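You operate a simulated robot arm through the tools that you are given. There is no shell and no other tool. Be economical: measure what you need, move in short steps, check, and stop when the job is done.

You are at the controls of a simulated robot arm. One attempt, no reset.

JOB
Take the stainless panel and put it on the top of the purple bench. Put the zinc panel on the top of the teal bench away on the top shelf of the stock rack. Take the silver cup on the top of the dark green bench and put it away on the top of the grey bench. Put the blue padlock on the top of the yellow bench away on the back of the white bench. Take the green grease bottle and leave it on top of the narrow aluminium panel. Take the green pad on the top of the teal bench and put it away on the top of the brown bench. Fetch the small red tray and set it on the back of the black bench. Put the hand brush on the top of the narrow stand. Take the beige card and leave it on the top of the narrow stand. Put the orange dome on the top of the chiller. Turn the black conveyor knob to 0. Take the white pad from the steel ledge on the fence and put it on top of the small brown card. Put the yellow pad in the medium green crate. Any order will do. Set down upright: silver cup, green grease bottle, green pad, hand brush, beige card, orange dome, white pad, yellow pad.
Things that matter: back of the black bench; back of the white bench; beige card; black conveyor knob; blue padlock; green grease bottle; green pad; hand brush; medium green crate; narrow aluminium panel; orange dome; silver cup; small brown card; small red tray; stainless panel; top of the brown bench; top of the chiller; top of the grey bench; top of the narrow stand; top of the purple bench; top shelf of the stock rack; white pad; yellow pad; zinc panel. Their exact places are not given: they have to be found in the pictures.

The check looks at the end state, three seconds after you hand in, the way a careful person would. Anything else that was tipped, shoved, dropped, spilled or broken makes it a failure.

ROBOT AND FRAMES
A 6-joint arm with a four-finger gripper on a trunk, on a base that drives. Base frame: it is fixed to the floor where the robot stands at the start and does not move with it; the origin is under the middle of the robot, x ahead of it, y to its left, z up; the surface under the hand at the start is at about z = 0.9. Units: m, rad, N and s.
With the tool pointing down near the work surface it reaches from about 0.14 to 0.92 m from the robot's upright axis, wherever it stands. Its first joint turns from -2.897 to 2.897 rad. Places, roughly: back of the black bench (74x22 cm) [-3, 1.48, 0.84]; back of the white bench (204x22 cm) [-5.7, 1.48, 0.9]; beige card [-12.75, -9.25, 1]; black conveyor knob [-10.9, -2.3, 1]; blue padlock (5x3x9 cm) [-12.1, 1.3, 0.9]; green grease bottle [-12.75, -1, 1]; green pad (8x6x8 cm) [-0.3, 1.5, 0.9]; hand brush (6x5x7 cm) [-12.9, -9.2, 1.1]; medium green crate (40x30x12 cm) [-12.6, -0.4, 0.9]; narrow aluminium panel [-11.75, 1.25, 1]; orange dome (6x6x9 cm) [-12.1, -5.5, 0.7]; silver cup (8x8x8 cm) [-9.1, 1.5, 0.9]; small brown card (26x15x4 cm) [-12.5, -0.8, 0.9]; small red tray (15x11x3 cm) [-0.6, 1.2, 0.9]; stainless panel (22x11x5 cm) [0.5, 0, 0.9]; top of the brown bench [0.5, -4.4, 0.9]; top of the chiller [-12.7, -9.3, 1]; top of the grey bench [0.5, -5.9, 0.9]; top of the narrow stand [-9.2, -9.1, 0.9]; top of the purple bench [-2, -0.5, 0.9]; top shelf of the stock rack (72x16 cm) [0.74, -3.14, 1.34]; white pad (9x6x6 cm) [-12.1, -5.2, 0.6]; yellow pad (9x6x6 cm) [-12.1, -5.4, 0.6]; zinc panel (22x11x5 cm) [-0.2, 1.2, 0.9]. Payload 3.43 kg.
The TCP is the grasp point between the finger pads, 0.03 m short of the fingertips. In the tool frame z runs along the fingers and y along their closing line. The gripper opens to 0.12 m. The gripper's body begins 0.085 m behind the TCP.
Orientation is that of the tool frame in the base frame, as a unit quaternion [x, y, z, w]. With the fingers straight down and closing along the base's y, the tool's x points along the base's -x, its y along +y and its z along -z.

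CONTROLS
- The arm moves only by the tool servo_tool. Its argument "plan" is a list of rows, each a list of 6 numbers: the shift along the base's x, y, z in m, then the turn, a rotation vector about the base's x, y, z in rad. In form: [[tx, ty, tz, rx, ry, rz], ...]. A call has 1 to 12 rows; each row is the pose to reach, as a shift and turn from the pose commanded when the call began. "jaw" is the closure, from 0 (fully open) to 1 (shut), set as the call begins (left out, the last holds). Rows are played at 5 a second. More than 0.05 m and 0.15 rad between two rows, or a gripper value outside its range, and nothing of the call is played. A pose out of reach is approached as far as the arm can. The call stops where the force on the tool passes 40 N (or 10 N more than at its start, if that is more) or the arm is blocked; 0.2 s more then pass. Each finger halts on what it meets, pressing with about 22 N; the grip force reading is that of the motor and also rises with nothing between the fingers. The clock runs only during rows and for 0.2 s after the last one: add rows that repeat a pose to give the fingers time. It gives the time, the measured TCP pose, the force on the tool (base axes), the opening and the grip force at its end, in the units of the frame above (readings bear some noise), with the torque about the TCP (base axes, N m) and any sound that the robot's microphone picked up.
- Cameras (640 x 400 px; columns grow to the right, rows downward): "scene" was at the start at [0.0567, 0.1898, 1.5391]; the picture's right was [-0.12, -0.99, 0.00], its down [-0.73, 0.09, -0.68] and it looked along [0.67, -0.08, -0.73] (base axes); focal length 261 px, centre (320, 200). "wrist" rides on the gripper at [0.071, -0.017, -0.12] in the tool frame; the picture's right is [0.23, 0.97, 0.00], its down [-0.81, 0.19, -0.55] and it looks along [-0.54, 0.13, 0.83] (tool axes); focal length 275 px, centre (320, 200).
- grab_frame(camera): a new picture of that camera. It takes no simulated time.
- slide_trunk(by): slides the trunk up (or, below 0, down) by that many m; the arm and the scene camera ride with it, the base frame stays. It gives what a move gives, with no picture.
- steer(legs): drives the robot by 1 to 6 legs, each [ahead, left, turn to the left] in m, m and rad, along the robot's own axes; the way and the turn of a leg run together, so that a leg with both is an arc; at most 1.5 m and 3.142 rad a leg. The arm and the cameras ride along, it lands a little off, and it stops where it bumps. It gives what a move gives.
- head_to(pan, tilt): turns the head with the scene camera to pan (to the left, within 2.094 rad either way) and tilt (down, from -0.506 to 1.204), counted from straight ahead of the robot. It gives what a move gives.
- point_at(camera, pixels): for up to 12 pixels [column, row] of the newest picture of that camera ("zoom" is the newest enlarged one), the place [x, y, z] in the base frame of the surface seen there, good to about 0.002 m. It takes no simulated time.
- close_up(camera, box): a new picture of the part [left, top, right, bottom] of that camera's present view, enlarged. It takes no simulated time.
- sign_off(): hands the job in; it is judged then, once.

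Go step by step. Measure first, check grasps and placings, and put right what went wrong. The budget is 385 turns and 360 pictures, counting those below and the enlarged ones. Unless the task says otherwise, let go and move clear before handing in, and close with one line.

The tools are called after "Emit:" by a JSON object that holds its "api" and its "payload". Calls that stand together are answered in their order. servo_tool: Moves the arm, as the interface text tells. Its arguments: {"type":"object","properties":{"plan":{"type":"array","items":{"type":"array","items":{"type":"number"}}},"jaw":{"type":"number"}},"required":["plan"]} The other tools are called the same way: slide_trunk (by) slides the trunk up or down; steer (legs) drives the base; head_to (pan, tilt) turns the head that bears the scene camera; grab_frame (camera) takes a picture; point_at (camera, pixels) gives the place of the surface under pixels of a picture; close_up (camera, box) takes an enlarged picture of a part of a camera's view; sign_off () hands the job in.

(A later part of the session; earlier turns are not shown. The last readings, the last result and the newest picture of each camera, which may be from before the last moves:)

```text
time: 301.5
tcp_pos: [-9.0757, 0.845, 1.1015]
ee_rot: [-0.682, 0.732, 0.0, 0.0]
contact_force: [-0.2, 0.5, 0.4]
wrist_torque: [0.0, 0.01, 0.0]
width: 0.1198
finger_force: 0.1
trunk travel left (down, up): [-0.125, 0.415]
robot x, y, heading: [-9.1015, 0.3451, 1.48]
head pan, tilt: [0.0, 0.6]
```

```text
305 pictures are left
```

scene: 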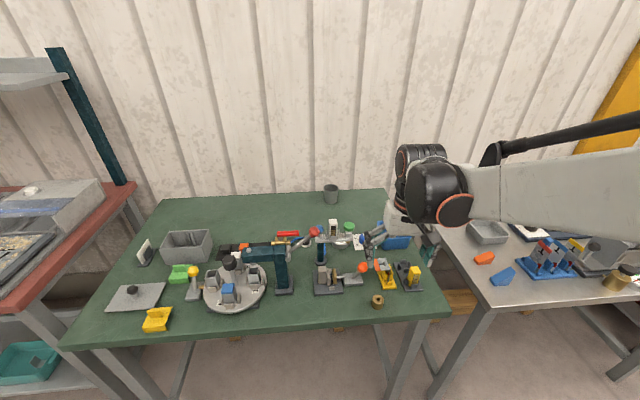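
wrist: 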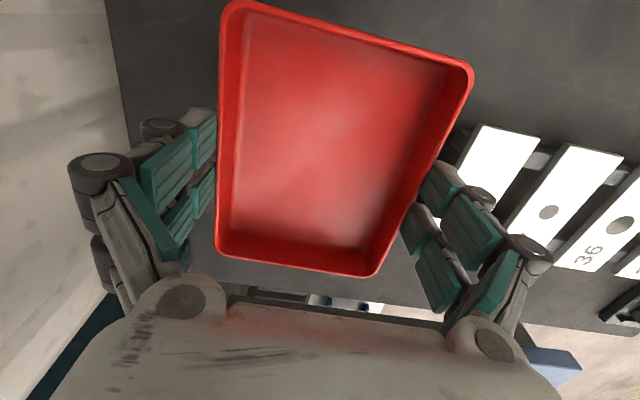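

The silver cup is at (331,195) on the dark green bench's back. I'll measure it and its surroundings.

Emit:
{"api": "close_up", "payload": {"camera": "scene", "box": [250, 160, 450, 300]}}

Emit:
{"api": "point_at", "payload": {"camera": "scene", "pixels": [[331, 185], [325, 195], [337, 195], [331, 203], [331, 206], [331, 188], [60, 350], [400, 318], [333, 225], [348, 228], [317, 230], [330, 240]]}}

```text
2.86 times, centred on (350, 230) of scene
```

zoom: 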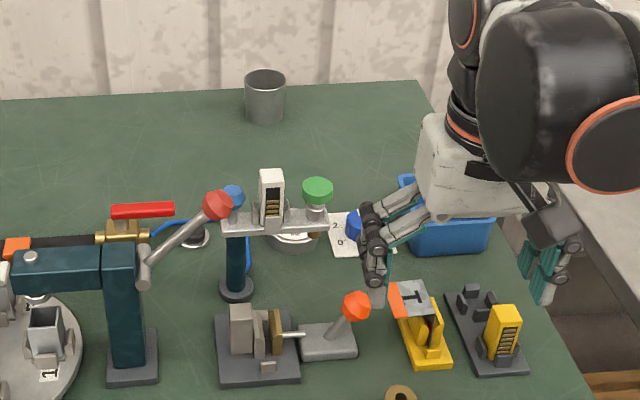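

```text
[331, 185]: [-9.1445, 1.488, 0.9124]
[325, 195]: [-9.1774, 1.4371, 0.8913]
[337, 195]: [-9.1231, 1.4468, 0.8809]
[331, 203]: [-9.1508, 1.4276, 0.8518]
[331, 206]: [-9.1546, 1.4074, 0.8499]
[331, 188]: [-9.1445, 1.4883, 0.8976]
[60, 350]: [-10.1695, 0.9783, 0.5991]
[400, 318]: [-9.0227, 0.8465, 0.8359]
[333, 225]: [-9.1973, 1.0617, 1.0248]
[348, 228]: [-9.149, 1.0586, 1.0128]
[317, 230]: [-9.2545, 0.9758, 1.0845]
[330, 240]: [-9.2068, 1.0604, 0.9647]
```

Emit:
{"api": "point_at", "payload": {"camera": "scene", "pixels": [[150, 338], [250, 328], [350, 322], [440, 315], [420, 380], [110, 375], [258, 97], [388, 190], [155, 203], [430, 260]]}}

Emit:
{"api": "point_at", "payload": {"camera": "zoom", "pixels": [[265, 72], [246, 85], [286, 85], [248, 115], [282, 115], [265, 95], [265, 122], [265, 78]]}}

```text
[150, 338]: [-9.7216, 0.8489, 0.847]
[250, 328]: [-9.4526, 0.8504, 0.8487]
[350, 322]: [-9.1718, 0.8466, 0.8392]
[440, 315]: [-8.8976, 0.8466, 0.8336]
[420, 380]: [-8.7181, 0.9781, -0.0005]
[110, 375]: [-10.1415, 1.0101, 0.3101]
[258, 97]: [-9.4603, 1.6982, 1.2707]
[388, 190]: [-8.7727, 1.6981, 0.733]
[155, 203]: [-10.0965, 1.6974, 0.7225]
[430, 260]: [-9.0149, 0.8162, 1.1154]
```

```text
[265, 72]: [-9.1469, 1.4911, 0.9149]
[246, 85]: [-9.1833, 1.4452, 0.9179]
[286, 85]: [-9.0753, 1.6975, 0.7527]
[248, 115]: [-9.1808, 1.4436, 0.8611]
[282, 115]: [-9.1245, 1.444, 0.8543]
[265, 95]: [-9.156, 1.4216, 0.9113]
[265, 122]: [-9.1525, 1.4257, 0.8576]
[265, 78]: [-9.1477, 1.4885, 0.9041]
```

The cup is centred at (-9.151, 1.457), 7 cm wide, top z 0.92; the bench edge is at y 0.847. I'll raise the tool above the fixtures (to z 1.26), then move the base in and use a forward tilt for the reach.

Emit:
{"api": "servo_tool", "payload": {"plan": [[0, -0.03, 0.04, 0, 0, 0], [0, -0.06, 0.08, 0, 0, 0], [0, -0.09, 0.12, 0, 0, 0.06], [0, -0.1, 0.16, 0, 0, 0.06]]}}

Emit:
{"api": "steer", "payload": {"legs": [[0, 0, 0.09], [0.185, 0.03, 0]]}}

Emit:
{"api": "grab_frame", "payload": {"camera": "scene"}}

```text
time: 302.5
tcp_pos: [-9.0734, 0.7423, 1.2649]
ee_rot: [-0.704, 0.71, 0.001, 0.0]
contact_force: [0.3, 0.5, 0.7]
wrist_torque: [0.03, 0.03, -0.01]
width: 0.1201
finger_force: 0.0
trunk travel left (down, up): [-0.125, 0.415]
robot x, y, heading: [-9.1028, 0.3481, 1.479]
head pan, tilt: [0.0, 0.6]
```

```text
time: 304.5
tcp_pos: [-9.1411, 0.9237, 1.2636]
ee_rot: [0.736, -0.677, -0.001, 0.0]
contact_force: [0.9, -0.2, 0.0]
wrist_torque: [-0.02, -0.05, 0.0]
width: 0.1202
finger_force: 0.0
trunk travel left (down, up): [-0.125, 0.415]
robot x, y, heading: [-9.1361, 0.5294, 1.573]
head pan, tilt: [0.0, 0.6]
```

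```text
303 pictures are left
```

scene: 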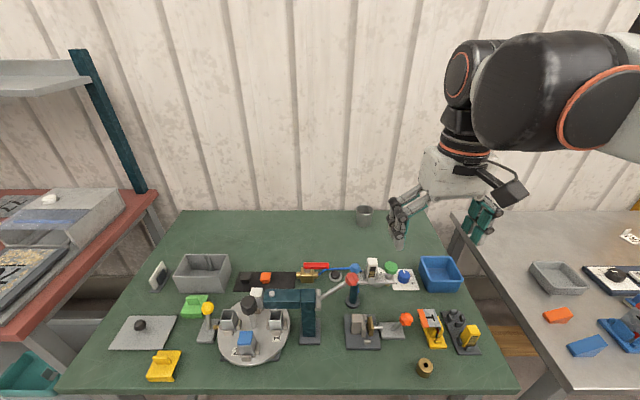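

The way above is clear. I'll square the yaw and extend at height, then tilt in a second call.

Emit:
{"api": "servo_tool", "payload": {"plan": [[0, 0.04, 0, 0, 0, -0.04], [-0.004, 0.085, 0, 0, 0, -0.083], [-0.01, 0.13, 0, 0, 0, -0.083], [-0.01, 0.175, 0, 0, 0, -0.083], [-0.01, 0.22, 0, 0, 0, -0.083], [-0.01, 0.265, 0, 0, 0, -0.083], [-0.01, 0.31, 0, 0, 0, -0.083]]}}

Emit:
{"api": "servo_tool", "payload": {"plan": [[0, 0.02, -0.03, 0.1, 0, 0], [0, 0.04, -0.06, 0.2, 0, 0], [0, 0.06, -0.09, 0.3, 0, 0], [0, 0.08, -0.12, 0.35, 0, 0], [0, 0.1, -0.15, 0.35, 0, 0], [0, 0.1, -0.15, 0.35, 0, 0]]}}

Emit:
{"api": "grab_frame", "payload": {"camera": "scene"}}

Emit:
{"api": "grab_frame", "payload": {"camera": "wrist"}}

```text
time: 306.1
tcp_pos: [-9.1521, 1.2346, 1.2632]
ee_rot: [0.707, -0.707, 0.001, 0.0]
contact_force: [0.8, 1.1, -0.6]
wrist_torque: [-0.05, 0.03, -0.02]
width: 0.1198
finger_force: 0.0
trunk travel left (down, up): [-0.125, 0.415]
robot x, y, heading: [-9.1351, 0.5288, 1.57]
head pan, tilt: [0.0, 0.6]
```

```text
time: 307.5
tcp_pos: [-9.1523, 1.333, 1.1141]
ee_rot: [0.696, -0.696, -0.123, -0.123]
contact_force: [-0.5, -0.1, 0.0]
wrist_torque: [0.02, 0.0, 0.02]
width: 0.1199
finger_force: 0.1
trunk travel left (down, up): [-0.125, 0.415]
robot x, y, heading: [-9.1306, 0.5275, 1.573]
head pan, tilt: [0.0, 0.6]
```

```text
302 pictures are left
```

scene: 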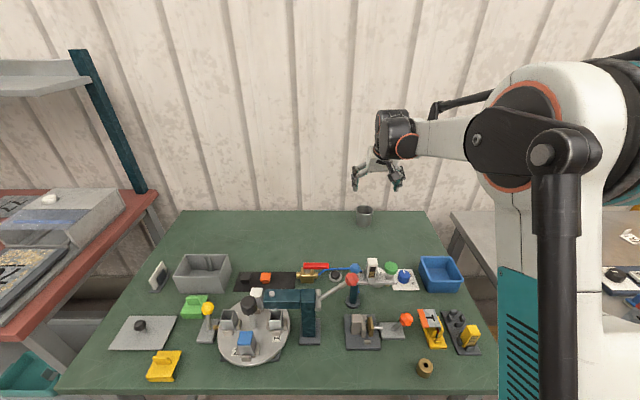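

```text
301 pictures are left
```

wrist: 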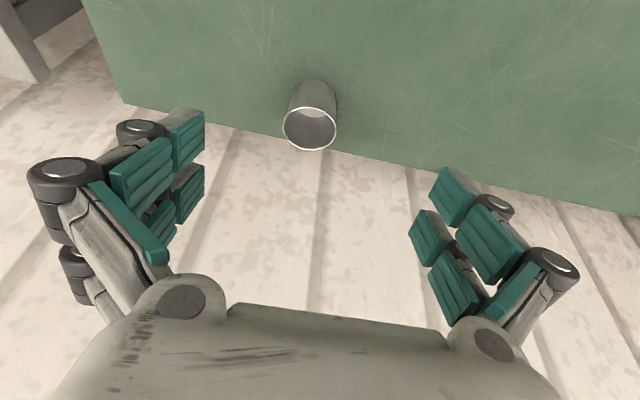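

Emit:
{"api": "point_at", "payload": {"camera": "wrist", "pixels": [[285, 127], [334, 127], [309, 107], [309, 149], [292, 95], [334, 95], [312, 85], [310, 135]]}}

```text
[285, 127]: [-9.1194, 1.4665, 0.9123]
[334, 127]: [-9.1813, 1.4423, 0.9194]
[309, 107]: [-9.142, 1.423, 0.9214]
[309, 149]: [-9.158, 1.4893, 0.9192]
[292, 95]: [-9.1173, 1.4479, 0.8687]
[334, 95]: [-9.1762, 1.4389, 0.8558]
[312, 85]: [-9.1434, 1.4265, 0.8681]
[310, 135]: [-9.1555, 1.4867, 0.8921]
```

Cup confirmed at (-9.150, 1.456). Lowering along the tool axis.

Emit:
{"api": "servo_tool", "payload": {"plan": [[0.002, 0.042, 0, 0, 0, 0], [0.002, 0.058, -0.045, 0, 0, 0], [0.002, 0.074, -0.09, 0, 0, 0], [0.002, 0.09, -0.135, 0, 0, 0], [0.002, 0.106, -0.178, 0, 0, 0], [0.002, 0.123, -0.22, 0, 0, 0], [0.002, 0.123, -0.22, 0, 0, 0]]}}

Emit:
{"api": "grab_frame", "payload": {"camera": "wrist"}}

Emit:
{"api": "grab_frame", "payload": {"camera": "scene"}}

```text
time: 309.1
tcp_pos: [-9.1517, 1.4579, 0.8886]
ee_rot: [-0.696, 0.697, 0.121, 0.124]
contact_force: [0.2, 0.6, -1.1]
wrist_torque: [-0.02, -0.01, -0.03]
width: 0.1199
finger_force: 0.0
trunk travel left (down, up): [-0.125, 0.415]
robot x, y, heading: [-9.1323, 0.5282, 1.569]
head pan, tilt: [0.0, 0.6]
```

```text
300 pictures are left
```

wrist: 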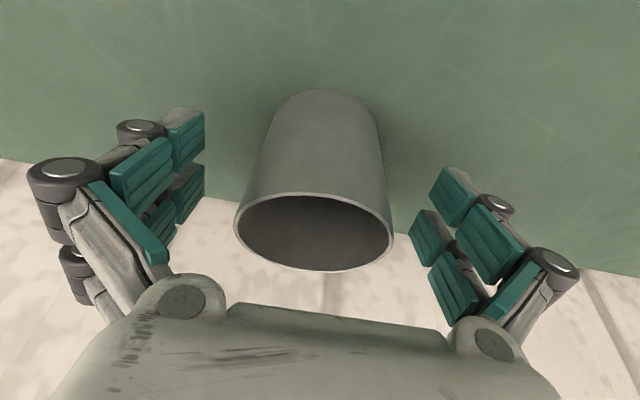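

```text
299 pictures are left
```

scene: 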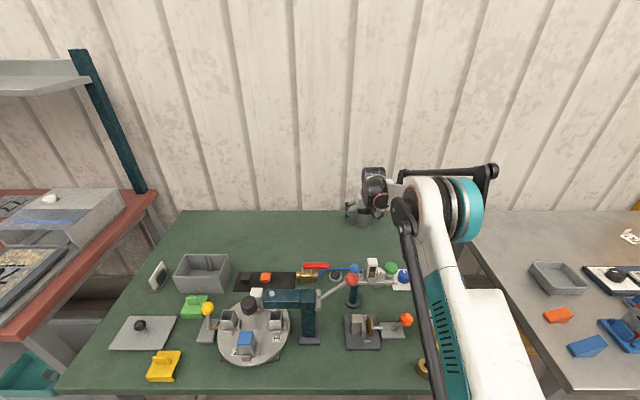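

The cup sits between the fingers. Close, lift straight up, then retract high.

Emit:
{"api": "servo_tool", "payload": {"plan": [[0, 0, 0, 0, 0, 0], [0, 0, 0, 0, 0, 0], [0, 0, 0, 0, 0, 0], [0, 0, 0.03, 0, 0, 0], [0, 0, 0.07, 0, 0, 0], [0, 0, 0.115, 0, 0, 0], [0, 0, 0.16, 0, 0, 0], [0, 0, 0.205, 0, 0, 0], [0, -0.02, 0.25, 0, 0, 0], [0, -0.05, 0.285, 0, 0, 0], [0, -0.08, 0.32, 0, 0, 0], [0, -0.12, 0.34, 0, 0, 0]], "jaw": 1}}

Emit:
{"api": "grab_frame", "payload": {"camera": "wrist"}}

```text
time: 311.7
tcp_pos: [-9.1487, 1.3348, 1.2357]
ee_rot: [0.696, -0.696, -0.123, -0.123]
contact_force: [-0.6, -0.1, 0.6]
wrist_torque: [0.03, -0.02, -0.01]
width: 0.0664
finger_force: 22.2
trunk travel left (down, up): [-0.125, 0.415]
robot x, y, heading: [-9.129, 0.5277, 1.57]
head pan, tilt: [0.0, 0.6]
```

```text
298 pictures are left
```

wrist: 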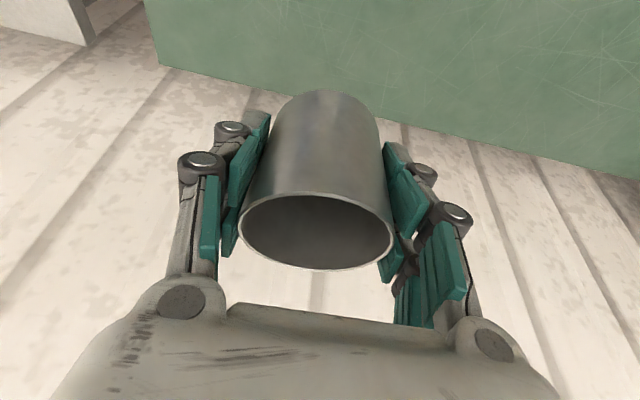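

The cup is gripped. I'll retract the arm at height, back out and turn to face east.

Emit:
{"api": "servo_tool", "payload": {"plan": [[0, -0.045, 0.01, 0, 0, 0], [0, -0.09, 0.01, 0, 0, 0], [0, -0.135, 0.01, 0, 0, 0], [0, -0.18, 0.01, 0, 0, 0], [0, -0.225, 0.01, 0, 0, 0], [0, -0.27, 0.01, 0, 0, 0], [0, -0.315, 0.01, 0, 0, 0], [0, -0.35, 0.01, 0, 0, 0]]}}

Emit:
{"api": "steer", "payload": {"legs": [[-0.2, 0, 0], [0, 0, -1.57], [1.4, 0, 0], [1.4, 0, 0]]}}

```text
time: 313.5
tcp_pos: [-9.1501, 0.986, 1.2439]
ee_rot: [-0.696, 0.696, 0.123, 0.123]
contact_force: [-0.5, -0.4, -0.1]
wrist_torque: [0.02, 0.01, 0.0]
width: 0.0667
finger_force: 22.5
trunk travel left (down, up): [-0.125, 0.415]
robot x, y, heading: [-9.1337, 0.528, 1.572]
head pan, tilt: [0.0, 0.6]
```

```text
time: 331.9
tcp_pos: [-5.9153, 0.2351, 1.2443]
ee_rot: [0.027, 0.984, -0.005, 0.174]
contact_force: [-0.9, 0.5, -0.9]
wrist_torque: [0.03, -0.01, 0.01]
width: 0.0663
finger_force: 22.1
trunk travel left (down, up): [-0.125, 0.415]
robot x, y, heading: [-6.3782, 0.2462, -0.059]
head pan, tilt: [0.0, 0.6]
```

Emit:
{"api": "steer", "payload": {"legs": [[1.5, 0.12, 0.05], [1.5, 0, 0], [1.4, 0, 0]]}}

```text
refused: leg 1 is longer than a leg can be; nothing moved
```

Emit:
{"api": "steer", "payload": {"legs": [[1.4, 0.12, 0.05], [1.5, 0, 0], [1.5, 0, 0]]}}

```text
time: 352.9
tcp_pos: [-1.5324, 0.1365, 1.2441]
ee_rot: [0.039, 0.984, -0.007, 0.175]
contact_force: [-0.6, -0.3, -0.6]
wrist_torque: [-0.02, -0.02, -0.01]
width: 0.0665
finger_force: 22.3
trunk travel left (down, up): [-0.125, 0.415]
robot x, y, heading: [-1.9928, 0.1579, -0.079]
head pan, tilt: [0.0, 0.6]
```

Emit:
{"api": "steer", "payload": {"legs": [[0.1, 0.15, 0.079], [1.42, 0, 0], [0, 0, -1.57], [1.5, 0, 0], [1.5, 0, 0]]}}

```text
time: 379.4
tcp_pos: [-0.4383, -3.1972, 1.2436]
ee_rot: [0.695, 0.697, -0.123, 0.124]
contact_force: [-0.3, 0.3, -1.4]
wrist_torque: [-0.02, 0.01, 0.02]
width: 0.0661
finger_force: 22.3
trunk travel left (down, up): [-0.125, 0.415]
robot x, y, heading: [-0.4551, -2.7362, -1.571]
head pan, tilt: [0.0, 0.6]
```

Emit:
{"api": "steer", "payload": {"legs": [[1.5, 0, 0], [1.4, 0, 0]]}}

Emit:
{"api": "head_to", "payload": {"pan": 1.4, "tilt": 0.5}}

Emit:
{"api": "grab_frame", "payload": {"camera": "scene"}}

```text
time: 393.5
tcp_pos: [-0.4925, -6.1162, 1.2433]
ee_rot: [0.711, 0.681, -0.127, 0.121]
contact_force: [0.8, 0.8, -0.6]
wrist_torque: [0.02, 0.01, -0.01]
width: 0.0667
finger_force: 21.5
trunk travel left (down, up): [-0.125, 0.415]
robot x, y, heading: [-0.4919, -5.6488, -1.619]
head pan, tilt: [0.0, 0.6]
```

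```text
time: 395.0
tcp_pos: [-0.4929, -6.1147, 1.2428]
ee_rot: [0.71, 0.682, -0.126, 0.121]
contact_force: [-0.6, 0.4, -1.1]
wrist_torque: [0.04, 0.01, -0.03]
width: 0.0664
finger_force: 21.8
trunk travel left (down, up): [-0.125, 0.415]
robot x, y, heading: [-0.4932, -5.6596, -1.611]
head pan, tilt: [1.4, 0.499]
```

```text
297 pictures are left
```

scene: 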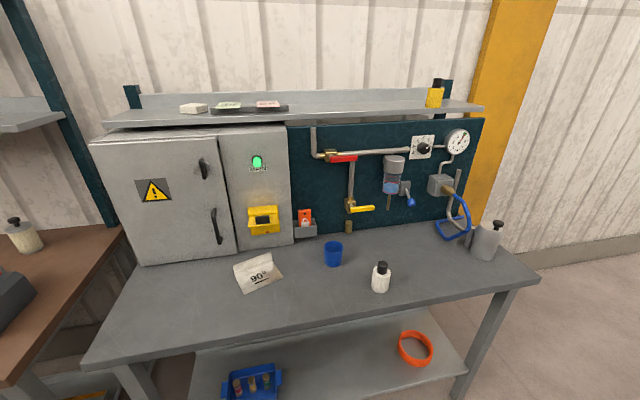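

The grey bench has free space around (320,310) and (200,310). Measuring.

Emit:
{"api": "point_at", "payload": {"camera": "scene", "pixels": [[200, 315], [320, 305], [250, 315], [90, 365], [540, 280], [334, 262], [258, 290], [380, 290], [430, 285], [300, 325]]}}

```text
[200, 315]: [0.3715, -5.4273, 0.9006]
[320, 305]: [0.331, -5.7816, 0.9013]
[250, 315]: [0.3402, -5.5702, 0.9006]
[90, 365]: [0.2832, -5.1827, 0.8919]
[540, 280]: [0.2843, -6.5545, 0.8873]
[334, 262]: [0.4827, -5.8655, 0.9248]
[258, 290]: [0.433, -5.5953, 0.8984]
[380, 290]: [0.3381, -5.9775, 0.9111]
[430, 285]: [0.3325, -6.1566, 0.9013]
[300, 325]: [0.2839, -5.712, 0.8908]
```

Emit:
{"api": "steer", "payload": {"legs": [[0, 0, 1.611], [0.25, 0.23, 0]]}}

Emit:
{"api": "head_to", "payload": {"pan": 0, "tilt": 0.7}}

Emit:
{"api": "grab_frame", "payload": {"camera": "scene"}}

```text
time: 401.1
tcp_pos: [0.2249, -5.4203, 1.2428]
ee_rot: [0.006, 0.985, -0.002, 0.175]
contact_force: [0.3, 0.6, -0.2]
wrist_torque: [0.0, -0.01, -0.03]
width: 0.0666
finger_force: 22.1
trunk travel left (down, up): [-0.125, 0.415]
robot x, y, heading: [-0.2377, -5.4275, -0.012]
head pan, tilt: [1.4, 0.499]
```

```text
time: 402.7
tcp_pos: [0.2237, -5.4212, 1.2442]
ee_rot: [0.007, 0.985, -0.001, 0.175]
contact_force: [1.2, 0.2, -1.7]
wrist_torque: [0.03, 0.05, 0.01]
width: 0.0662
finger_force: 22.0
trunk travel left (down, up): [-0.125, 0.415]
robot x, y, heading: [-0.2353, -5.4301, -0.013]
head pan, tilt: [0.0, 0.7]
```

```text
296 pictures are left
```

scene: 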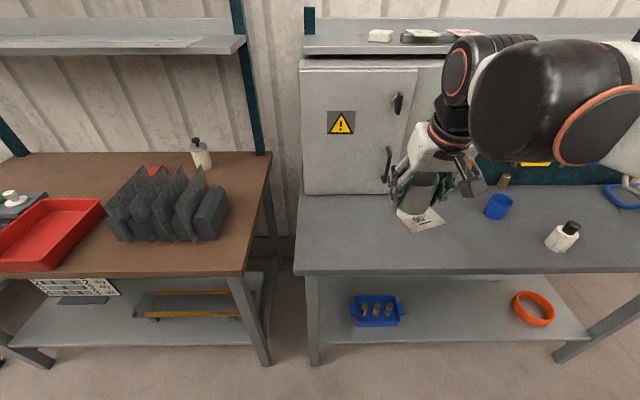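

Emit:
{"api": "servo_tool", "payload": {"plan": [[0.04, 0.01, 0, 0, 0, 0], [0.08, 0.02, -0.02, 0, 0, 0], [0.12, 0.03, -0.04, 0, 0, 0], [0.15, 0.03, -0.075, 0, 0, 0], [0.16, 0.03, -0.12, 0, 0, 0], [0.16, 0.03, -0.165, 0, 0, 0], [0.16, 0.03, -0.21, 0, 0, 0], [0.16, 0.03, -0.25, 0, 0, 0], [0.16, 0.03, -0.285, 0, 0, 0], [0.16, 0.03, -0.3, 0, 0, 0], [0.16, 0.03, -0.305, 0, 0, 0]]}}

Emit:
{"api": "grab_frame", "payload": {"camera": "scene"}}

```text
time: 405.1
tcp_pos: [0.3863, -5.3918, 0.9386]
ee_rot: [0.006, 0.985, -0.001, 0.175]
contact_force: [2.9, -0.8, 12.3]
wrist_torque: [-0.04, -0.28, 0.02]
width: 0.0667
finger_force: 21.8
trunk travel left (down, up): [-0.125, 0.415]
robot x, y, heading: [-0.2354, -5.4291, -0.012]
head pan, tilt: [0.0, 0.7]
```

```text
295 pictures are left
```

scene: 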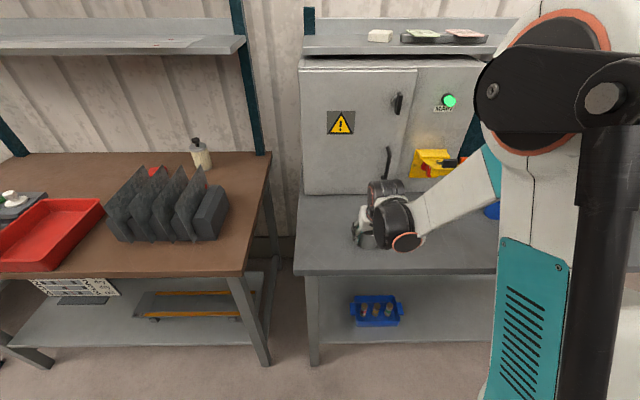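

Contact with the bench. Release, rise back along the tool axis and check the cup.

Emit:
{"api": "servo_tool", "payload": {"plan": [[0, 0, 0, 0, 0, 0], [0, 0, 0, 0, 0, 0], [-0.012, 0, 0.03, 0, 0, 0], [-0.028, 0, 0.075, 0, 0, 0], [-0.044, 0, 0.12, 0, 0, 0], [-0.06, 0, 0.165, 0, 0, 0], [-0.1, 0, 0.18, 0, -0.1, 0], [-0.14, 0, 0.19, 0, -0.2, 0], [-0.16, 0, 0.2, 0, 0, 0]], "jaw": 0}}

Emit:
{"api": "grab_frame", "payload": {"camera": "scene"}}

```text
refused: row 9 steps farther than a row can; nothing moved
```

```text
294 pictures are left
```

scene: 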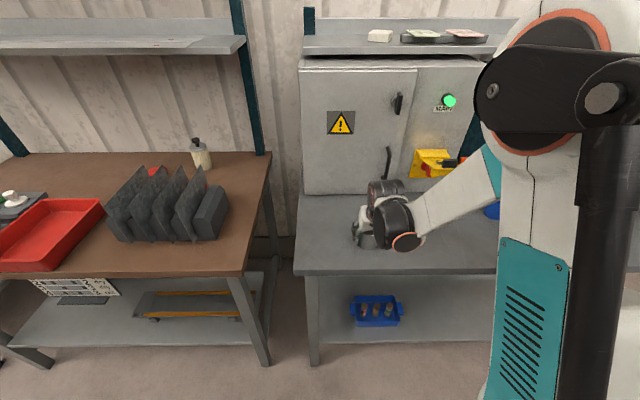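

Emit:
{"api": "servo_tool", "payload": {"plan": [[0, 0, 0, 0, 0, 0], [0, 0, 0, 0, 0, 0], [-0.012, 0, 0.03, 0, 0, 0], [-0.028, 0, 0.075, 0, 0, 0], [-0.044, 0, 0.12, 0, 0, 0], [-0.06, 0, 0.165, 0, 0, 0], [-0.1, 0, 0.18, 0, 0.12, 0], [-0.14, 0, 0.19, 0, 0.24, 0], [-0.16, 0, 0.2, 0, 0.35, 0]], "jaw": 0}}

Emit:
{"api": "grab_frame", "payload": {"camera": "scene"}}

```text
time: 407.1
tcp_pos: [0.223, -5.3885, 1.1365]
ee_rot: [0.007, 1.0, -0.003, 0.0]
contact_force: [0.5, -0.4, -0.3]
wrist_torque: [0.02, -0.06, -0.06]
width: 0.1198
finger_force: 0.0
trunk travel left (down, up): [-0.125, 0.415]
robot x, y, heading: [-0.2361, -5.4344, -0.013]
head pan, tilt: [0.0, 0.7]
```

```text
293 pictures are left
```

scene: 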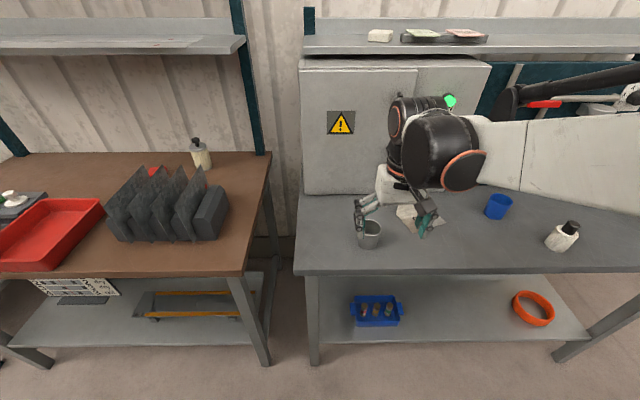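

The cup stands upright on the grey bench. Now I'll back off, turn west and look for a way toward the remaining items.

Emit:
{"api": "steer", "payload": {"legs": [[-0.3, 0, 0], [0, 0, -1.56], [1.5, 0, 0]]}}

Emit:
{"api": "head_to", "payload": {"pan": 0, "tilt": 0.2}}

Emit:
{"api": "grab_frame", "payload": {"camera": "scene"}}

Emit:
{"api": "steer", "payload": {"legs": [[0, 0, -1.3]]}}

Emit:
{"api": "grab_frame", "payload": {"camera": "scene"}}

```text
time: 415.3
tcp_pos: [-0.4657, -6.2155, 1.137]
ee_rot: [0.707, 0.707, -0.002, -0.002]
contact_force: [-0.3, -0.1, -1.2]
wrist_torque: [0.02, -0.04, 0.02]
width: 0.12
finger_force: 0.1
trunk travel left (down, up): [-0.125, 0.415]
robot x, y, heading: [-0.5133, -5.7554, -1.566]
head pan, tilt: [0.0, 0.7]
stopped in leg 3: the robot was blocked; the commanded pose is now the measured one
```

```text
time: 416.2
tcp_pos: [-0.4658, -6.2154, 1.1373]
ee_rot: [0.708, 0.706, -0.002, -0.001]
contact_force: [-0.5, 0.8, 0.2]
wrist_torque: [-0.01, 0.03, 0.0]
width: 0.12
finger_force: 0.0
trunk travel left (down, up): [-0.125, 0.415]
robot x, y, heading: [-0.5166, -5.757, -1.567]
head pan, tilt: [0.0, 0.201]
```

```text
292 pictures are left
```

scene: 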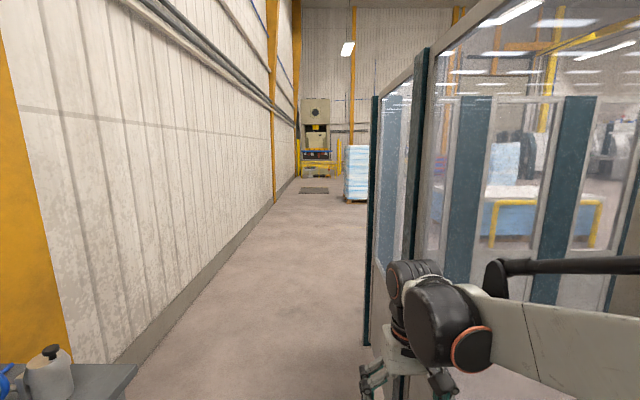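

```text
time: 417.9
tcp_pos: [-0.6213, -6.2047, 1.1393]
ee_rot: [0.818, 0.575, 0.003, 0.003]
contact_force: [7.0, 0.7, 3.2]
wrist_torque: [-0.05, 0.66, -0.14]
width: 0.1182
finger_force: 0.0
trunk travel left (down, up): [-0.125, 0.415]
robot x, y, heading: [-0.5146, -5.7554, -1.929]
head pan, tilt: [0.0, 0.201]
stopped in leg 1: the force on the tool passed its limit at 102 N (the readings are from after the stop); the commanded pose is now the measured one
```

```text
291 pictures are left
```

scene: 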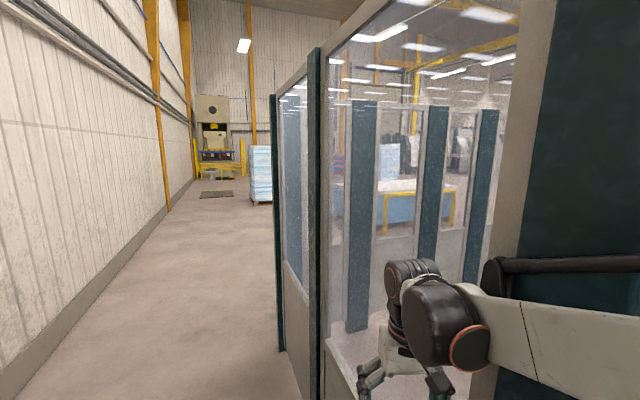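

The tool touched a glass fence to my right. I'll turn back left away from it and see the geometry.

Emit:
{"api": "steer", "payload": {"legs": [[0, 0, 0.36]]}}

Emit:
{"api": "grab_frame", "payload": {"camera": "scene"}}

Emit:
{"api": "point_at", "payload": {"camera": "scene", "pixels": [[368, 330], [378, 200], [420, 200], [395, 180], [355, 180], [320, 190], [320, 250], [250, 230], [130, 365], [385, 250], [310, 160], [340, 130]]}}

```text
time: 419.5
tcp_pos: [-0.4549, -6.2149, 1.139]
ee_rot: [0.701, 0.714, 0.002, 0.003]
contact_force: [0.0, -0.3, -0.3]
wrist_torque: [0.02, 0.01, -0.01]
width: 0.1202
finger_force: 0.1
trunk travel left (down, up): [-0.125, 0.415]
robot x, y, heading: [-0.5143, -5.7535, -1.557]
head pan, tilt: [0.0, 0.201]
```

```text
290 pictures are left
```

scene: 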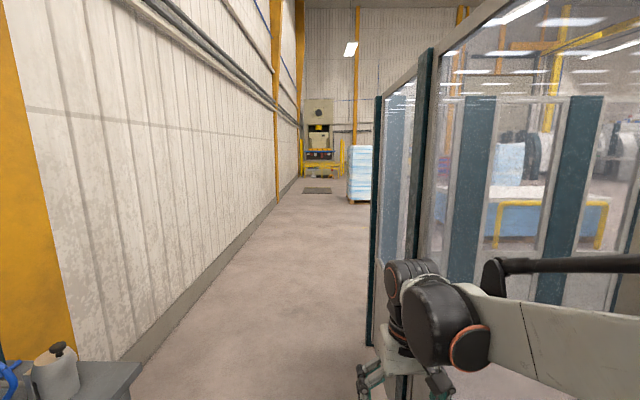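

```text
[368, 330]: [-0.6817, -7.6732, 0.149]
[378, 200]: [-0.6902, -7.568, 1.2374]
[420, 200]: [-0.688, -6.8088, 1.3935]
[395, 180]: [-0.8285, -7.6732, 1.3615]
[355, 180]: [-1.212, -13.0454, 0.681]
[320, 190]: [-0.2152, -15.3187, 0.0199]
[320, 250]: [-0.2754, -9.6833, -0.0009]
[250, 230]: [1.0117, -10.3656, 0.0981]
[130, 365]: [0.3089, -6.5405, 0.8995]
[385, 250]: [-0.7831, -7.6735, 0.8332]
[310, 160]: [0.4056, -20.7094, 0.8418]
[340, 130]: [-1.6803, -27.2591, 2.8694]
```

The fence runs along x -0.69 to y -7.67, then turns west; the gap to the bench (x 0.284) is almost 1 m. I'll shift to x -0.2 and drive south past it.

Emit:
{"api": "steer", "payload": {"legs": [[-0.2, 0.3, -0.013], [1.4, 0, 0], [1.5, 0, 0]]}}

Emit:
{"api": "grab_frame", "payload": {"camera": "scene"}}

```text
time: 435.4
tcp_pos: [-0.1602, -8.911, 1.1375]
ee_rot: [0.703, 0.711, 0.002, 0.002]
contact_force: [0.0, -1.5, -0.7]
wrist_torque: [0.01, -0.04, -0.04]
width: 0.12
finger_force: 0.0
trunk travel left (down, up): [-0.125, 0.415]
robot x, y, heading: [-0.2172, -8.4515, -1.565]
head pan, tilt: [0.0, 0.201]
```

```text
289 pictures are left
```

scene: 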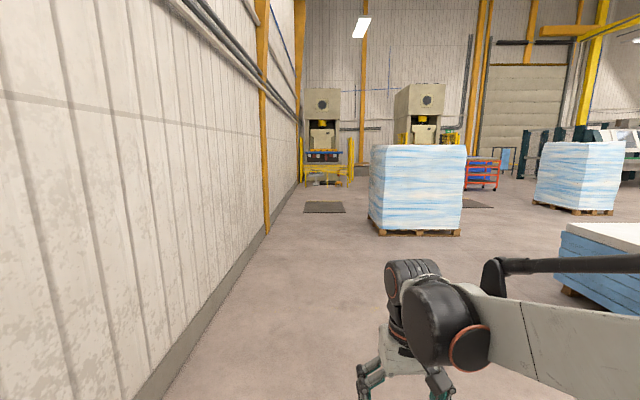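

Open hall ahead. I'll turn right to face west and look.

Emit:
{"api": "steer", "payload": {"legs": [[0.4, 0, 0], [0, 0, -1.57]]}}

Emit:
{"api": "grab_frame", "payload": {"camera": "scene"}}

```text
time: 441.8
tcp_pos: [-0.677, -8.8817, 1.1389]
ee_rot: [1.0, -0.019, 0.0, 0.003]
contact_force: [-0.3, 0.4, 0.4]
wrist_torque: [0.04, 0.01, -0.01]
width: 0.1201
finger_force: 0.0
trunk travel left (down, up): [-0.125, 0.415]
robot x, y, heading: [-0.2116, -8.85, 3.096]
head pan, tilt: [0.0, 0.201]
```

```text
288 pictures are left
```

scene: 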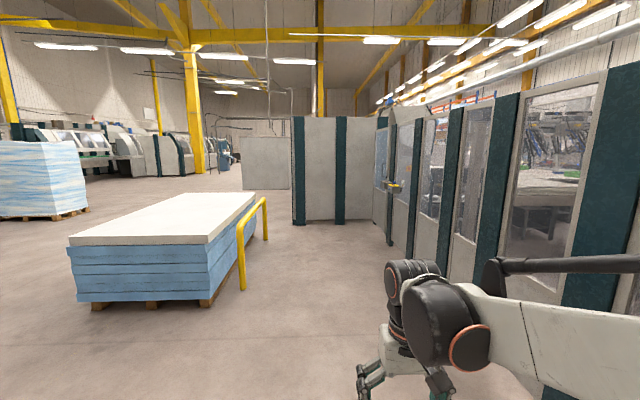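

Emit:
{"api": "point_at", "payload": {"camera": "scene", "pixels": [[297, 222], [372, 222], [390, 240], [245, 285], [268, 238], [260, 188], [245, 188], [205, 300], [255, 200], [285, 186], [470, 320], [230, 170]]}}

```text
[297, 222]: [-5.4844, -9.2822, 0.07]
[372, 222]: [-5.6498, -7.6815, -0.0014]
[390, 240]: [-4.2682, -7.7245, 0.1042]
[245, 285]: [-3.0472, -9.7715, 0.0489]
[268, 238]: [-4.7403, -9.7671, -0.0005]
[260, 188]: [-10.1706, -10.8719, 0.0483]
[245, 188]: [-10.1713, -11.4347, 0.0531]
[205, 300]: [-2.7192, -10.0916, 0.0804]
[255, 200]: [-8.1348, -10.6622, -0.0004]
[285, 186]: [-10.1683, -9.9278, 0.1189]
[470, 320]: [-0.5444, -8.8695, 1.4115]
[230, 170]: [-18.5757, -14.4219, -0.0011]
```

Emit:
{"api": "point_at", "payload": {"camera": "scene", "pixels": [[80, 300], [60, 215], [88, 205], [85, 298], [150, 305], [75, 240], [255, 195], [160, 175], [190, 180]]}}

Emit:
{"api": "head_to", "payload": {"pan": 0.8, "tilt": 0.3}}

Emit:
{"api": "grab_frame", "payload": {"camera": "scene"}}

```text
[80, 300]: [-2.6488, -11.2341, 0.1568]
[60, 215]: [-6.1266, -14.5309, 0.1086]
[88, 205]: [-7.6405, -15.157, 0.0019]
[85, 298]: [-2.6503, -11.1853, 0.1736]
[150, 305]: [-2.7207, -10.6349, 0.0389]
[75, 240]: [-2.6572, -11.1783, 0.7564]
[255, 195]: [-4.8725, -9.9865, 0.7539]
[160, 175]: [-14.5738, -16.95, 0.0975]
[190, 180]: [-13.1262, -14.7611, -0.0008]
```

```text
time: 442.9
tcp_pos: [-0.6769, -8.8811, 1.139]
ee_rot: [1.0, -0.019, -0.001, 0.004]
contact_force: [-0.1, 0.6, -0.3]
wrist_torque: [0.0, 0.0, -0.01]
width: 0.1198
finger_force: 0.1
trunk travel left (down, up): [-0.125, 0.415]
robot x, y, heading: [-0.2136, -8.8446, 3.095]
head pan, tilt: [0.799, 0.3]
```

```text
287 pictures are left
```

scene: 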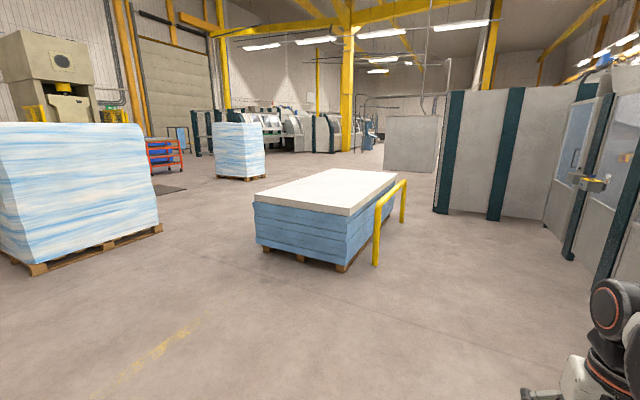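

Emit:
{"api": "point_at", "payload": {"camera": "scene", "pixels": [[160, 230], [40, 272], [262, 250], [340, 270], [240, 180], [265, 175], [438, 212]]}}

```text
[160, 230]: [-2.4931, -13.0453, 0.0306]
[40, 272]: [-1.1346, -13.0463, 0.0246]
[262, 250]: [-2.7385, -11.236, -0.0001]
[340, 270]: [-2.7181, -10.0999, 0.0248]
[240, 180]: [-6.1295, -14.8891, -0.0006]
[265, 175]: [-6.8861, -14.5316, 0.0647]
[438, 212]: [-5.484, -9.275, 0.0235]
```

A 1.8 m passage lies between the low stack (y -11.24) and the tall pallet (y -13.05). I'll sidestep south and go west along y -12.1.

Emit:
{"api": "steer", "payload": {"legs": [[0, 1.5, 0.046], [0, 1.45, 0], [0.3, 0.3, 0], [1.5, 0, 0], [1.5, 0, 0], [1.5, 0, 0]]}}

Emit:
{"api": "head_to", "payload": {"pan": 0, "tilt": 0.2}}

Emit:
{"api": "grab_frame", "payload": {"camera": "scene"}}

```text
time: 480.8
tcp_pos: [-5.6244, -12.3732, 1.139]
ee_rot: [0.999, 0.049, 0.001, 0.004]
contact_force: [-0.1, -0.1, 0.4]
wrist_torque: [0.0, 0.02, 0.01]
width: 0.12
finger_force: 0.0
trunk travel left (down, up): [-0.125, 0.415]
robot x, y, heading: [-5.1694, -12.2766, -3.049]
head pan, tilt: [0.799, 0.3]
```

```text
time: 481.9
tcp_pos: [-5.6252, -12.373, 1.139]
ee_rot: [0.999, 0.049, 0.0, 0.003]
contact_force: [0.3, -0.1, -0.1]
wrist_torque: [-0.03, 0.0, -0.01]
width: 0.1202
finger_force: 0.2
trunk travel left (down, up): [-0.125, 0.415]
robot x, y, heading: [-5.1724, -12.2805, -3.051]
head pan, tilt: [0.0, 0.201]
```

```text
286 pictures are left
```

scene: 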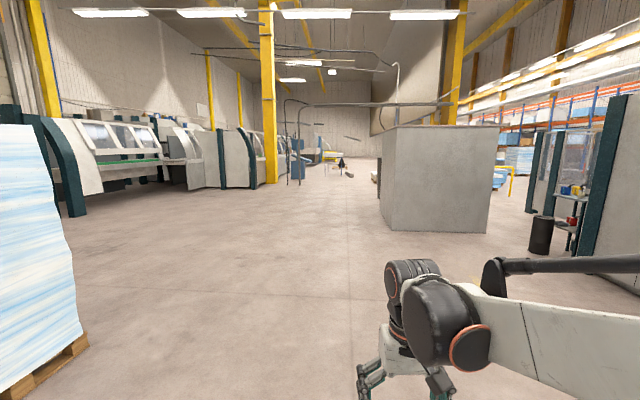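

Emit:
{"api": "point_at", "payload": {"camera": "scene", "pixels": [[395, 228], [487, 232], [545, 250], [575, 190], [575, 220], [525, 210], [620, 280], [515, 180], [60, 340], [385, 190], [350, 180]]}}

Emit:
{"api": "close_up", "payload": {"camera": "scene", "box": [460, 120, 640, 270]}}

```text
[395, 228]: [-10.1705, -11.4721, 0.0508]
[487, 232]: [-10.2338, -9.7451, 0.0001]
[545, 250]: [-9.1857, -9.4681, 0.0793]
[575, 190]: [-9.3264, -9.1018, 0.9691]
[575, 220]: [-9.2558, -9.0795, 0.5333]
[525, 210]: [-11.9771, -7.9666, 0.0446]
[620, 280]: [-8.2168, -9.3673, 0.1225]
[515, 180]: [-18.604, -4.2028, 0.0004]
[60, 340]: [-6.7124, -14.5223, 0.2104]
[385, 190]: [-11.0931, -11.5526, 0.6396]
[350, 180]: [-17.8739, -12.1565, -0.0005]
```

```text
2.67 times, centred on (550, 195) of scene
```

zoom: 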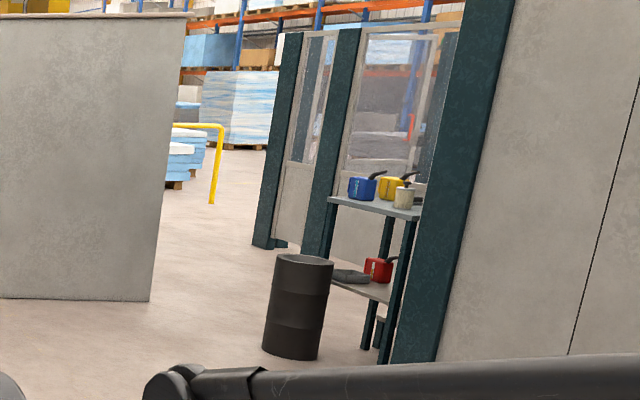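

The narrow stand with mugs is at about (-9.25,-9.1), with a barrel in front at (-9.19,-9.47). I'll drive west, then face north toward it.

Emit:
{"api": "steer", "payload": {"legs": [[1.4, -0.1, -0.09], [1.4, 0, 0], [1.4, -0.3, 0], [0, 0, -1.57]]}}

Emit:
{"api": "head_to", "payload": {"pan": 0, "tilt": 0.3}}

Emit:
{"api": "grab_frame", "payload": {"camera": "scene"}}

```text
time: 506.1
tcp_pos: [-9.5069, -11.5661, 1.1381]
ee_rot: [0.741, -0.671, -0.003, 0.002]
contact_force: [0.2, 0.1, 0.1]
wrist_torque: [0.02, 0.01, 0.01]
width: 0.12
finger_force: 0.0
trunk travel left (down, up): [-0.125, 0.415]
robot x, y, heading: [-9.4116, -12.0198, 1.661]
head pan, tilt: [0.0, 0.201]
```

```text
time: 506.7
tcp_pos: [-9.5065, -11.5661, 1.1383]
ee_rot: [0.741, -0.672, -0.002, 0.003]
contact_force: [-0.5, 0.1, 0.0]
wrist_torque: [0.01, -0.02, -0.01]
width: 0.1201
finger_force: 0.1
trunk travel left (down, up): [-0.125, 0.415]
robot x, y, heading: [-9.4113, -12.0185, 1.659]
head pan, tilt: [0.0, 0.3]
```

```text
284 pictures are left
```

scene: 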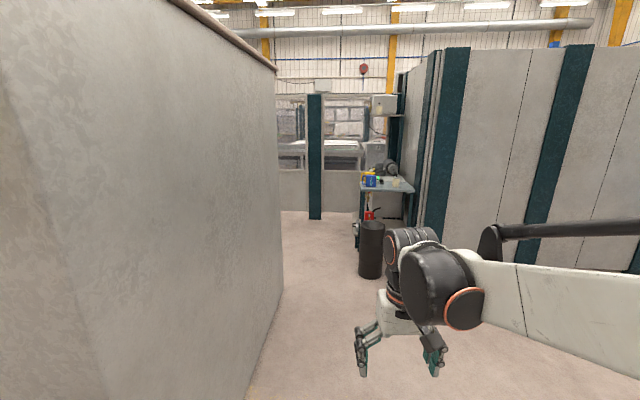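

Emit:
{"api": "point_at", "payload": {"camera": "scene", "pixels": [[370, 278], [360, 250], [384, 250], [270, 310], [278, 200], [315, 218], [385, 190], [405, 190], [412, 190], [430, 240], [362, 188], [290, 215]]}}

Emit:
{"api": "close_up", "payload": {"camera": "scene", "box": [290, 80, 450, 230]}}

```text
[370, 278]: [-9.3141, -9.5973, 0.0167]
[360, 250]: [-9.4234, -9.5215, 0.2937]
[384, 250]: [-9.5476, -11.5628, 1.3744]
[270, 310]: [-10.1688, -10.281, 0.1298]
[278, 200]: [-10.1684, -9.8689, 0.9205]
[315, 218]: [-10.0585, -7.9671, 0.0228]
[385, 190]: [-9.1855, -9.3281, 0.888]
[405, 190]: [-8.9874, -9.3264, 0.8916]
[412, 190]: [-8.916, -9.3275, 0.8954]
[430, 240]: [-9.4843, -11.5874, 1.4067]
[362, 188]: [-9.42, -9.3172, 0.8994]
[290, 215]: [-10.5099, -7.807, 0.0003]
```

```text
2.67 times, centred on (370, 155) of scene
```

zoom: 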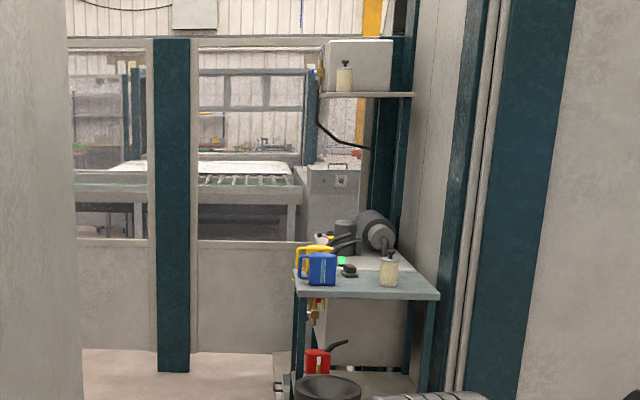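

Emit:
{"api": "head_to", "payload": {"pan": 1.2, "tilt": 0.25}}

Emit:
{"api": "grab_frame", "payload": {"camera": "scene"}}

```text
time: 508.1
tcp_pos: [-9.507, -11.5658, 1.1386]
ee_rot: [0.741, -0.672, -0.001, 0.002]
contact_force: [-0.6, 0.1, -0.2]
wrist_torque: [-0.02, -0.01, 0.03]
width: 0.1199
finger_force: 0.0
trunk travel left (down, up): [-0.125, 0.415]
robot x, y, heading: [-9.4109, -12.0214, 1.663]
head pan, tilt: [1.201, 0.25]
```

```text
282 pictures are left
```

scene: 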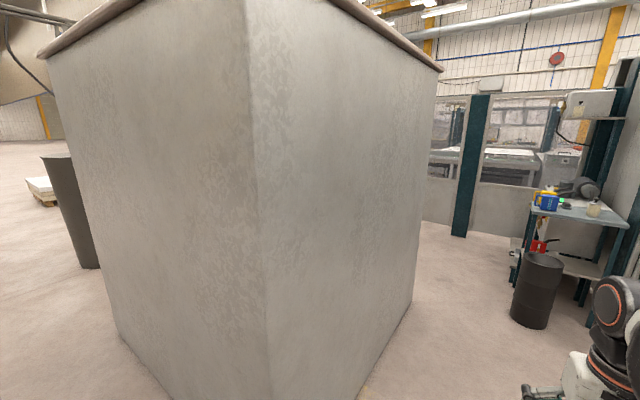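

Emit:
{"api": "steer", "payload": {"legs": [[-0.3, 0, -0.09], [0, 1.5, 0], [0, 1.3, 0]]}}

Emit:
{"api": "head_to", "payload": {"pan": 0, "tilt": 0.3}}

Emit:
{"api": "grab_frame", "payload": {"camera": "scene"}}

```text
time: 523.2
tcp_pos: [-12.2275, -11.9219, 1.1386]
ee_rot: [0.723, -0.691, -0.003, 0.003]
contact_force: [0.2, 0.1, -0.5]
wrist_torque: [0.0, 0.02, -0.02]
width: 0.1199
finger_force: 0.1
trunk travel left (down, up): [-0.125, 0.415]
robot x, y, heading: [-12.1606, -12.3774, 1.609]
head pan, tilt: [1.201, 0.25]
```

```text
time: 524.6
tcp_pos: [-12.2256, -11.9202, 1.1384]
ee_rot: [0.722, -0.692, -0.002, 0.003]
contact_force: [0.6, -0.6, 0.9]
wrist_torque: [-0.04, -0.01, 0.0]
width: 0.1203
finger_force: 0.1
trunk travel left (down, up): [-0.125, 0.415]
robot x, y, heading: [-12.1559, -12.3747, 1.609]
head pan, tilt: [0.0, 0.3]
```

```text
281 pictures are left
```

scene: 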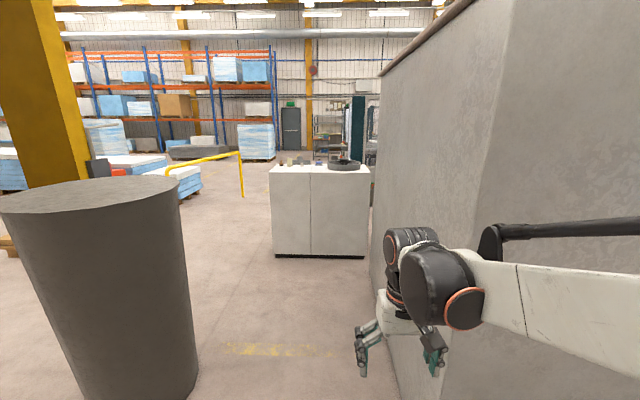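

The chiller is the white cabinet at (320,210), with a barrel on the left and the block on the right. Measuring clearances.

Emit:
{"api": "point_at", "payload": {"camera": "scene", "pixels": [[195, 370], [100, 390], [275, 252], [365, 255], [272, 172], [369, 175], [380, 240], [385, 330], [345, 165], [290, 162], [180, 220], [305, 160]]}}

Emit:
{"api": "close_up", "payload": {"camera": "scene", "box": [260, 130, 390, 200]}}

```text
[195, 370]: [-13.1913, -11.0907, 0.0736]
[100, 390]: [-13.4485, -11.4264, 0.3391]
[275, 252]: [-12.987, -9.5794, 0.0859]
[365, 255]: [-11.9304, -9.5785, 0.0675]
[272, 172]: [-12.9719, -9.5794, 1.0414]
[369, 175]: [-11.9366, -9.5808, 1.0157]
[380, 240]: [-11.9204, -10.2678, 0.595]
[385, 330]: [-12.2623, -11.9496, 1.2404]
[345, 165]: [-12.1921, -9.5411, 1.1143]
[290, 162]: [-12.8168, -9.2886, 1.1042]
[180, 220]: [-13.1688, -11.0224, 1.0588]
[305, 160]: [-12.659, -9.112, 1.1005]
```

```text
4.92 times, centred on (325, 165) of scene
```

zoom: 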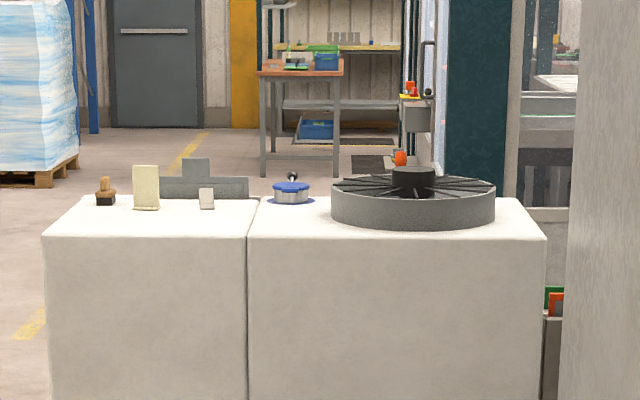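

Chiller top is z ≈1.05, front y -9.58. The card and brush are on its left part. I'll drive up to it.

Emit:
{"api": "steer", "payload": {"legs": [[0.3, 0.35, -0.039], [1.2, 0, 0], [0.7, 0.2, 0]]}}

Emit:
{"api": "head_to", "payload": {"pan": 0, "tilt": 0.6}}

Emit:
{"api": "grab_frame", "payload": {"camera": "scene"}}

```text
time: 536.5
tcp_pos: [-12.7308, -9.7497, 1.1392]
ee_rot: [-0.705, 0.709, 0.003, -0.002]
contact_force: [-1.1, 0.0, 0.3]
wrist_torque: [0.01, -0.01, -0.01]
width: 0.1205
finger_force: 0.2
trunk travel left (down, up): [-0.125, 0.415]
robot x, y, heading: [-12.681, -10.2112, 1.558]
head pan, tilt: [0.0, 0.3]
```

```text
time: 537.3
tcp_pos: [-12.7315, -9.7491, 1.1389]
ee_rot: [-0.706, 0.708, 0.003, -0.002]
contact_force: [-0.5, 0.3, 0.5]
wrist_torque: [0.0, -0.03, 0.04]
width: 0.1199
finger_force: 0.1
trunk travel left (down, up): [-0.125, 0.415]
robot x, y, heading: [-12.6814, -10.2086, 1.559]
head pan, tilt: [0.0, 0.6]
```

```text
279 pictures are left
```

scene: 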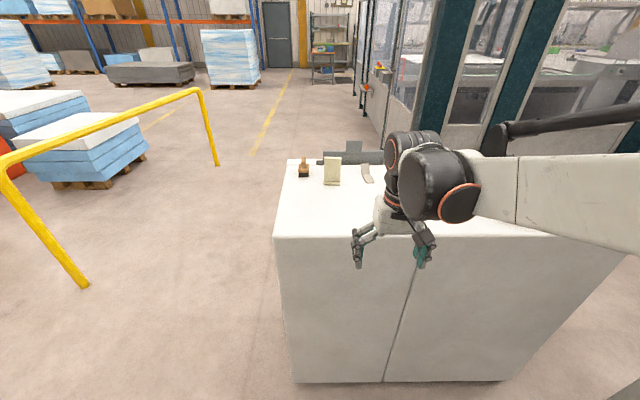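

Emit:
{"api": "close_up", "payload": {"camera": "scene", "box": [280, 140, 400, 220]}}

Emit:
{"api": "point_at", "payload": {"camera": "zoom", "pixels": [[240, 90], [310, 90], [240, 200], [310, 200], [275, 225], [275, 240], [275, 90], [125, 95], [125, 135], [125, 180], [95, 180], [155, 185]]}}

```text
5.00 times, centred on (340, 180) of scene
```

zoom: 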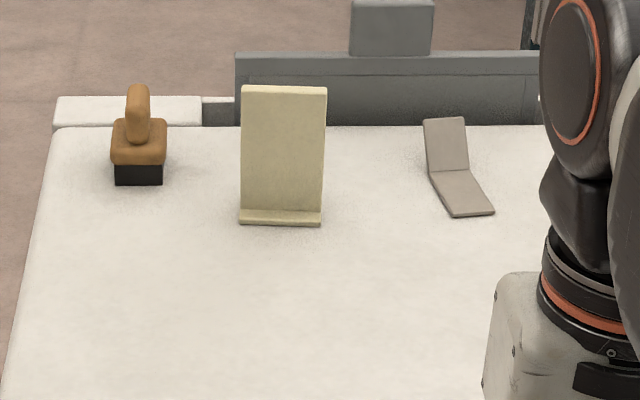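

```text
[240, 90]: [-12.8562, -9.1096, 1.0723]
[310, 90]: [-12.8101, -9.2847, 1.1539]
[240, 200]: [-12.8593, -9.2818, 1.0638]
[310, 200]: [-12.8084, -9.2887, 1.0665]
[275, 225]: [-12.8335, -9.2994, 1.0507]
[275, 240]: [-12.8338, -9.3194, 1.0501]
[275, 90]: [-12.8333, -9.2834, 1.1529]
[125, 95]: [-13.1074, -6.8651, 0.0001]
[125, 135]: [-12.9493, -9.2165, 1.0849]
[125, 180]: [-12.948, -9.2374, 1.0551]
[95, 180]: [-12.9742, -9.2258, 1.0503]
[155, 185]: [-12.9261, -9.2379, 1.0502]
```

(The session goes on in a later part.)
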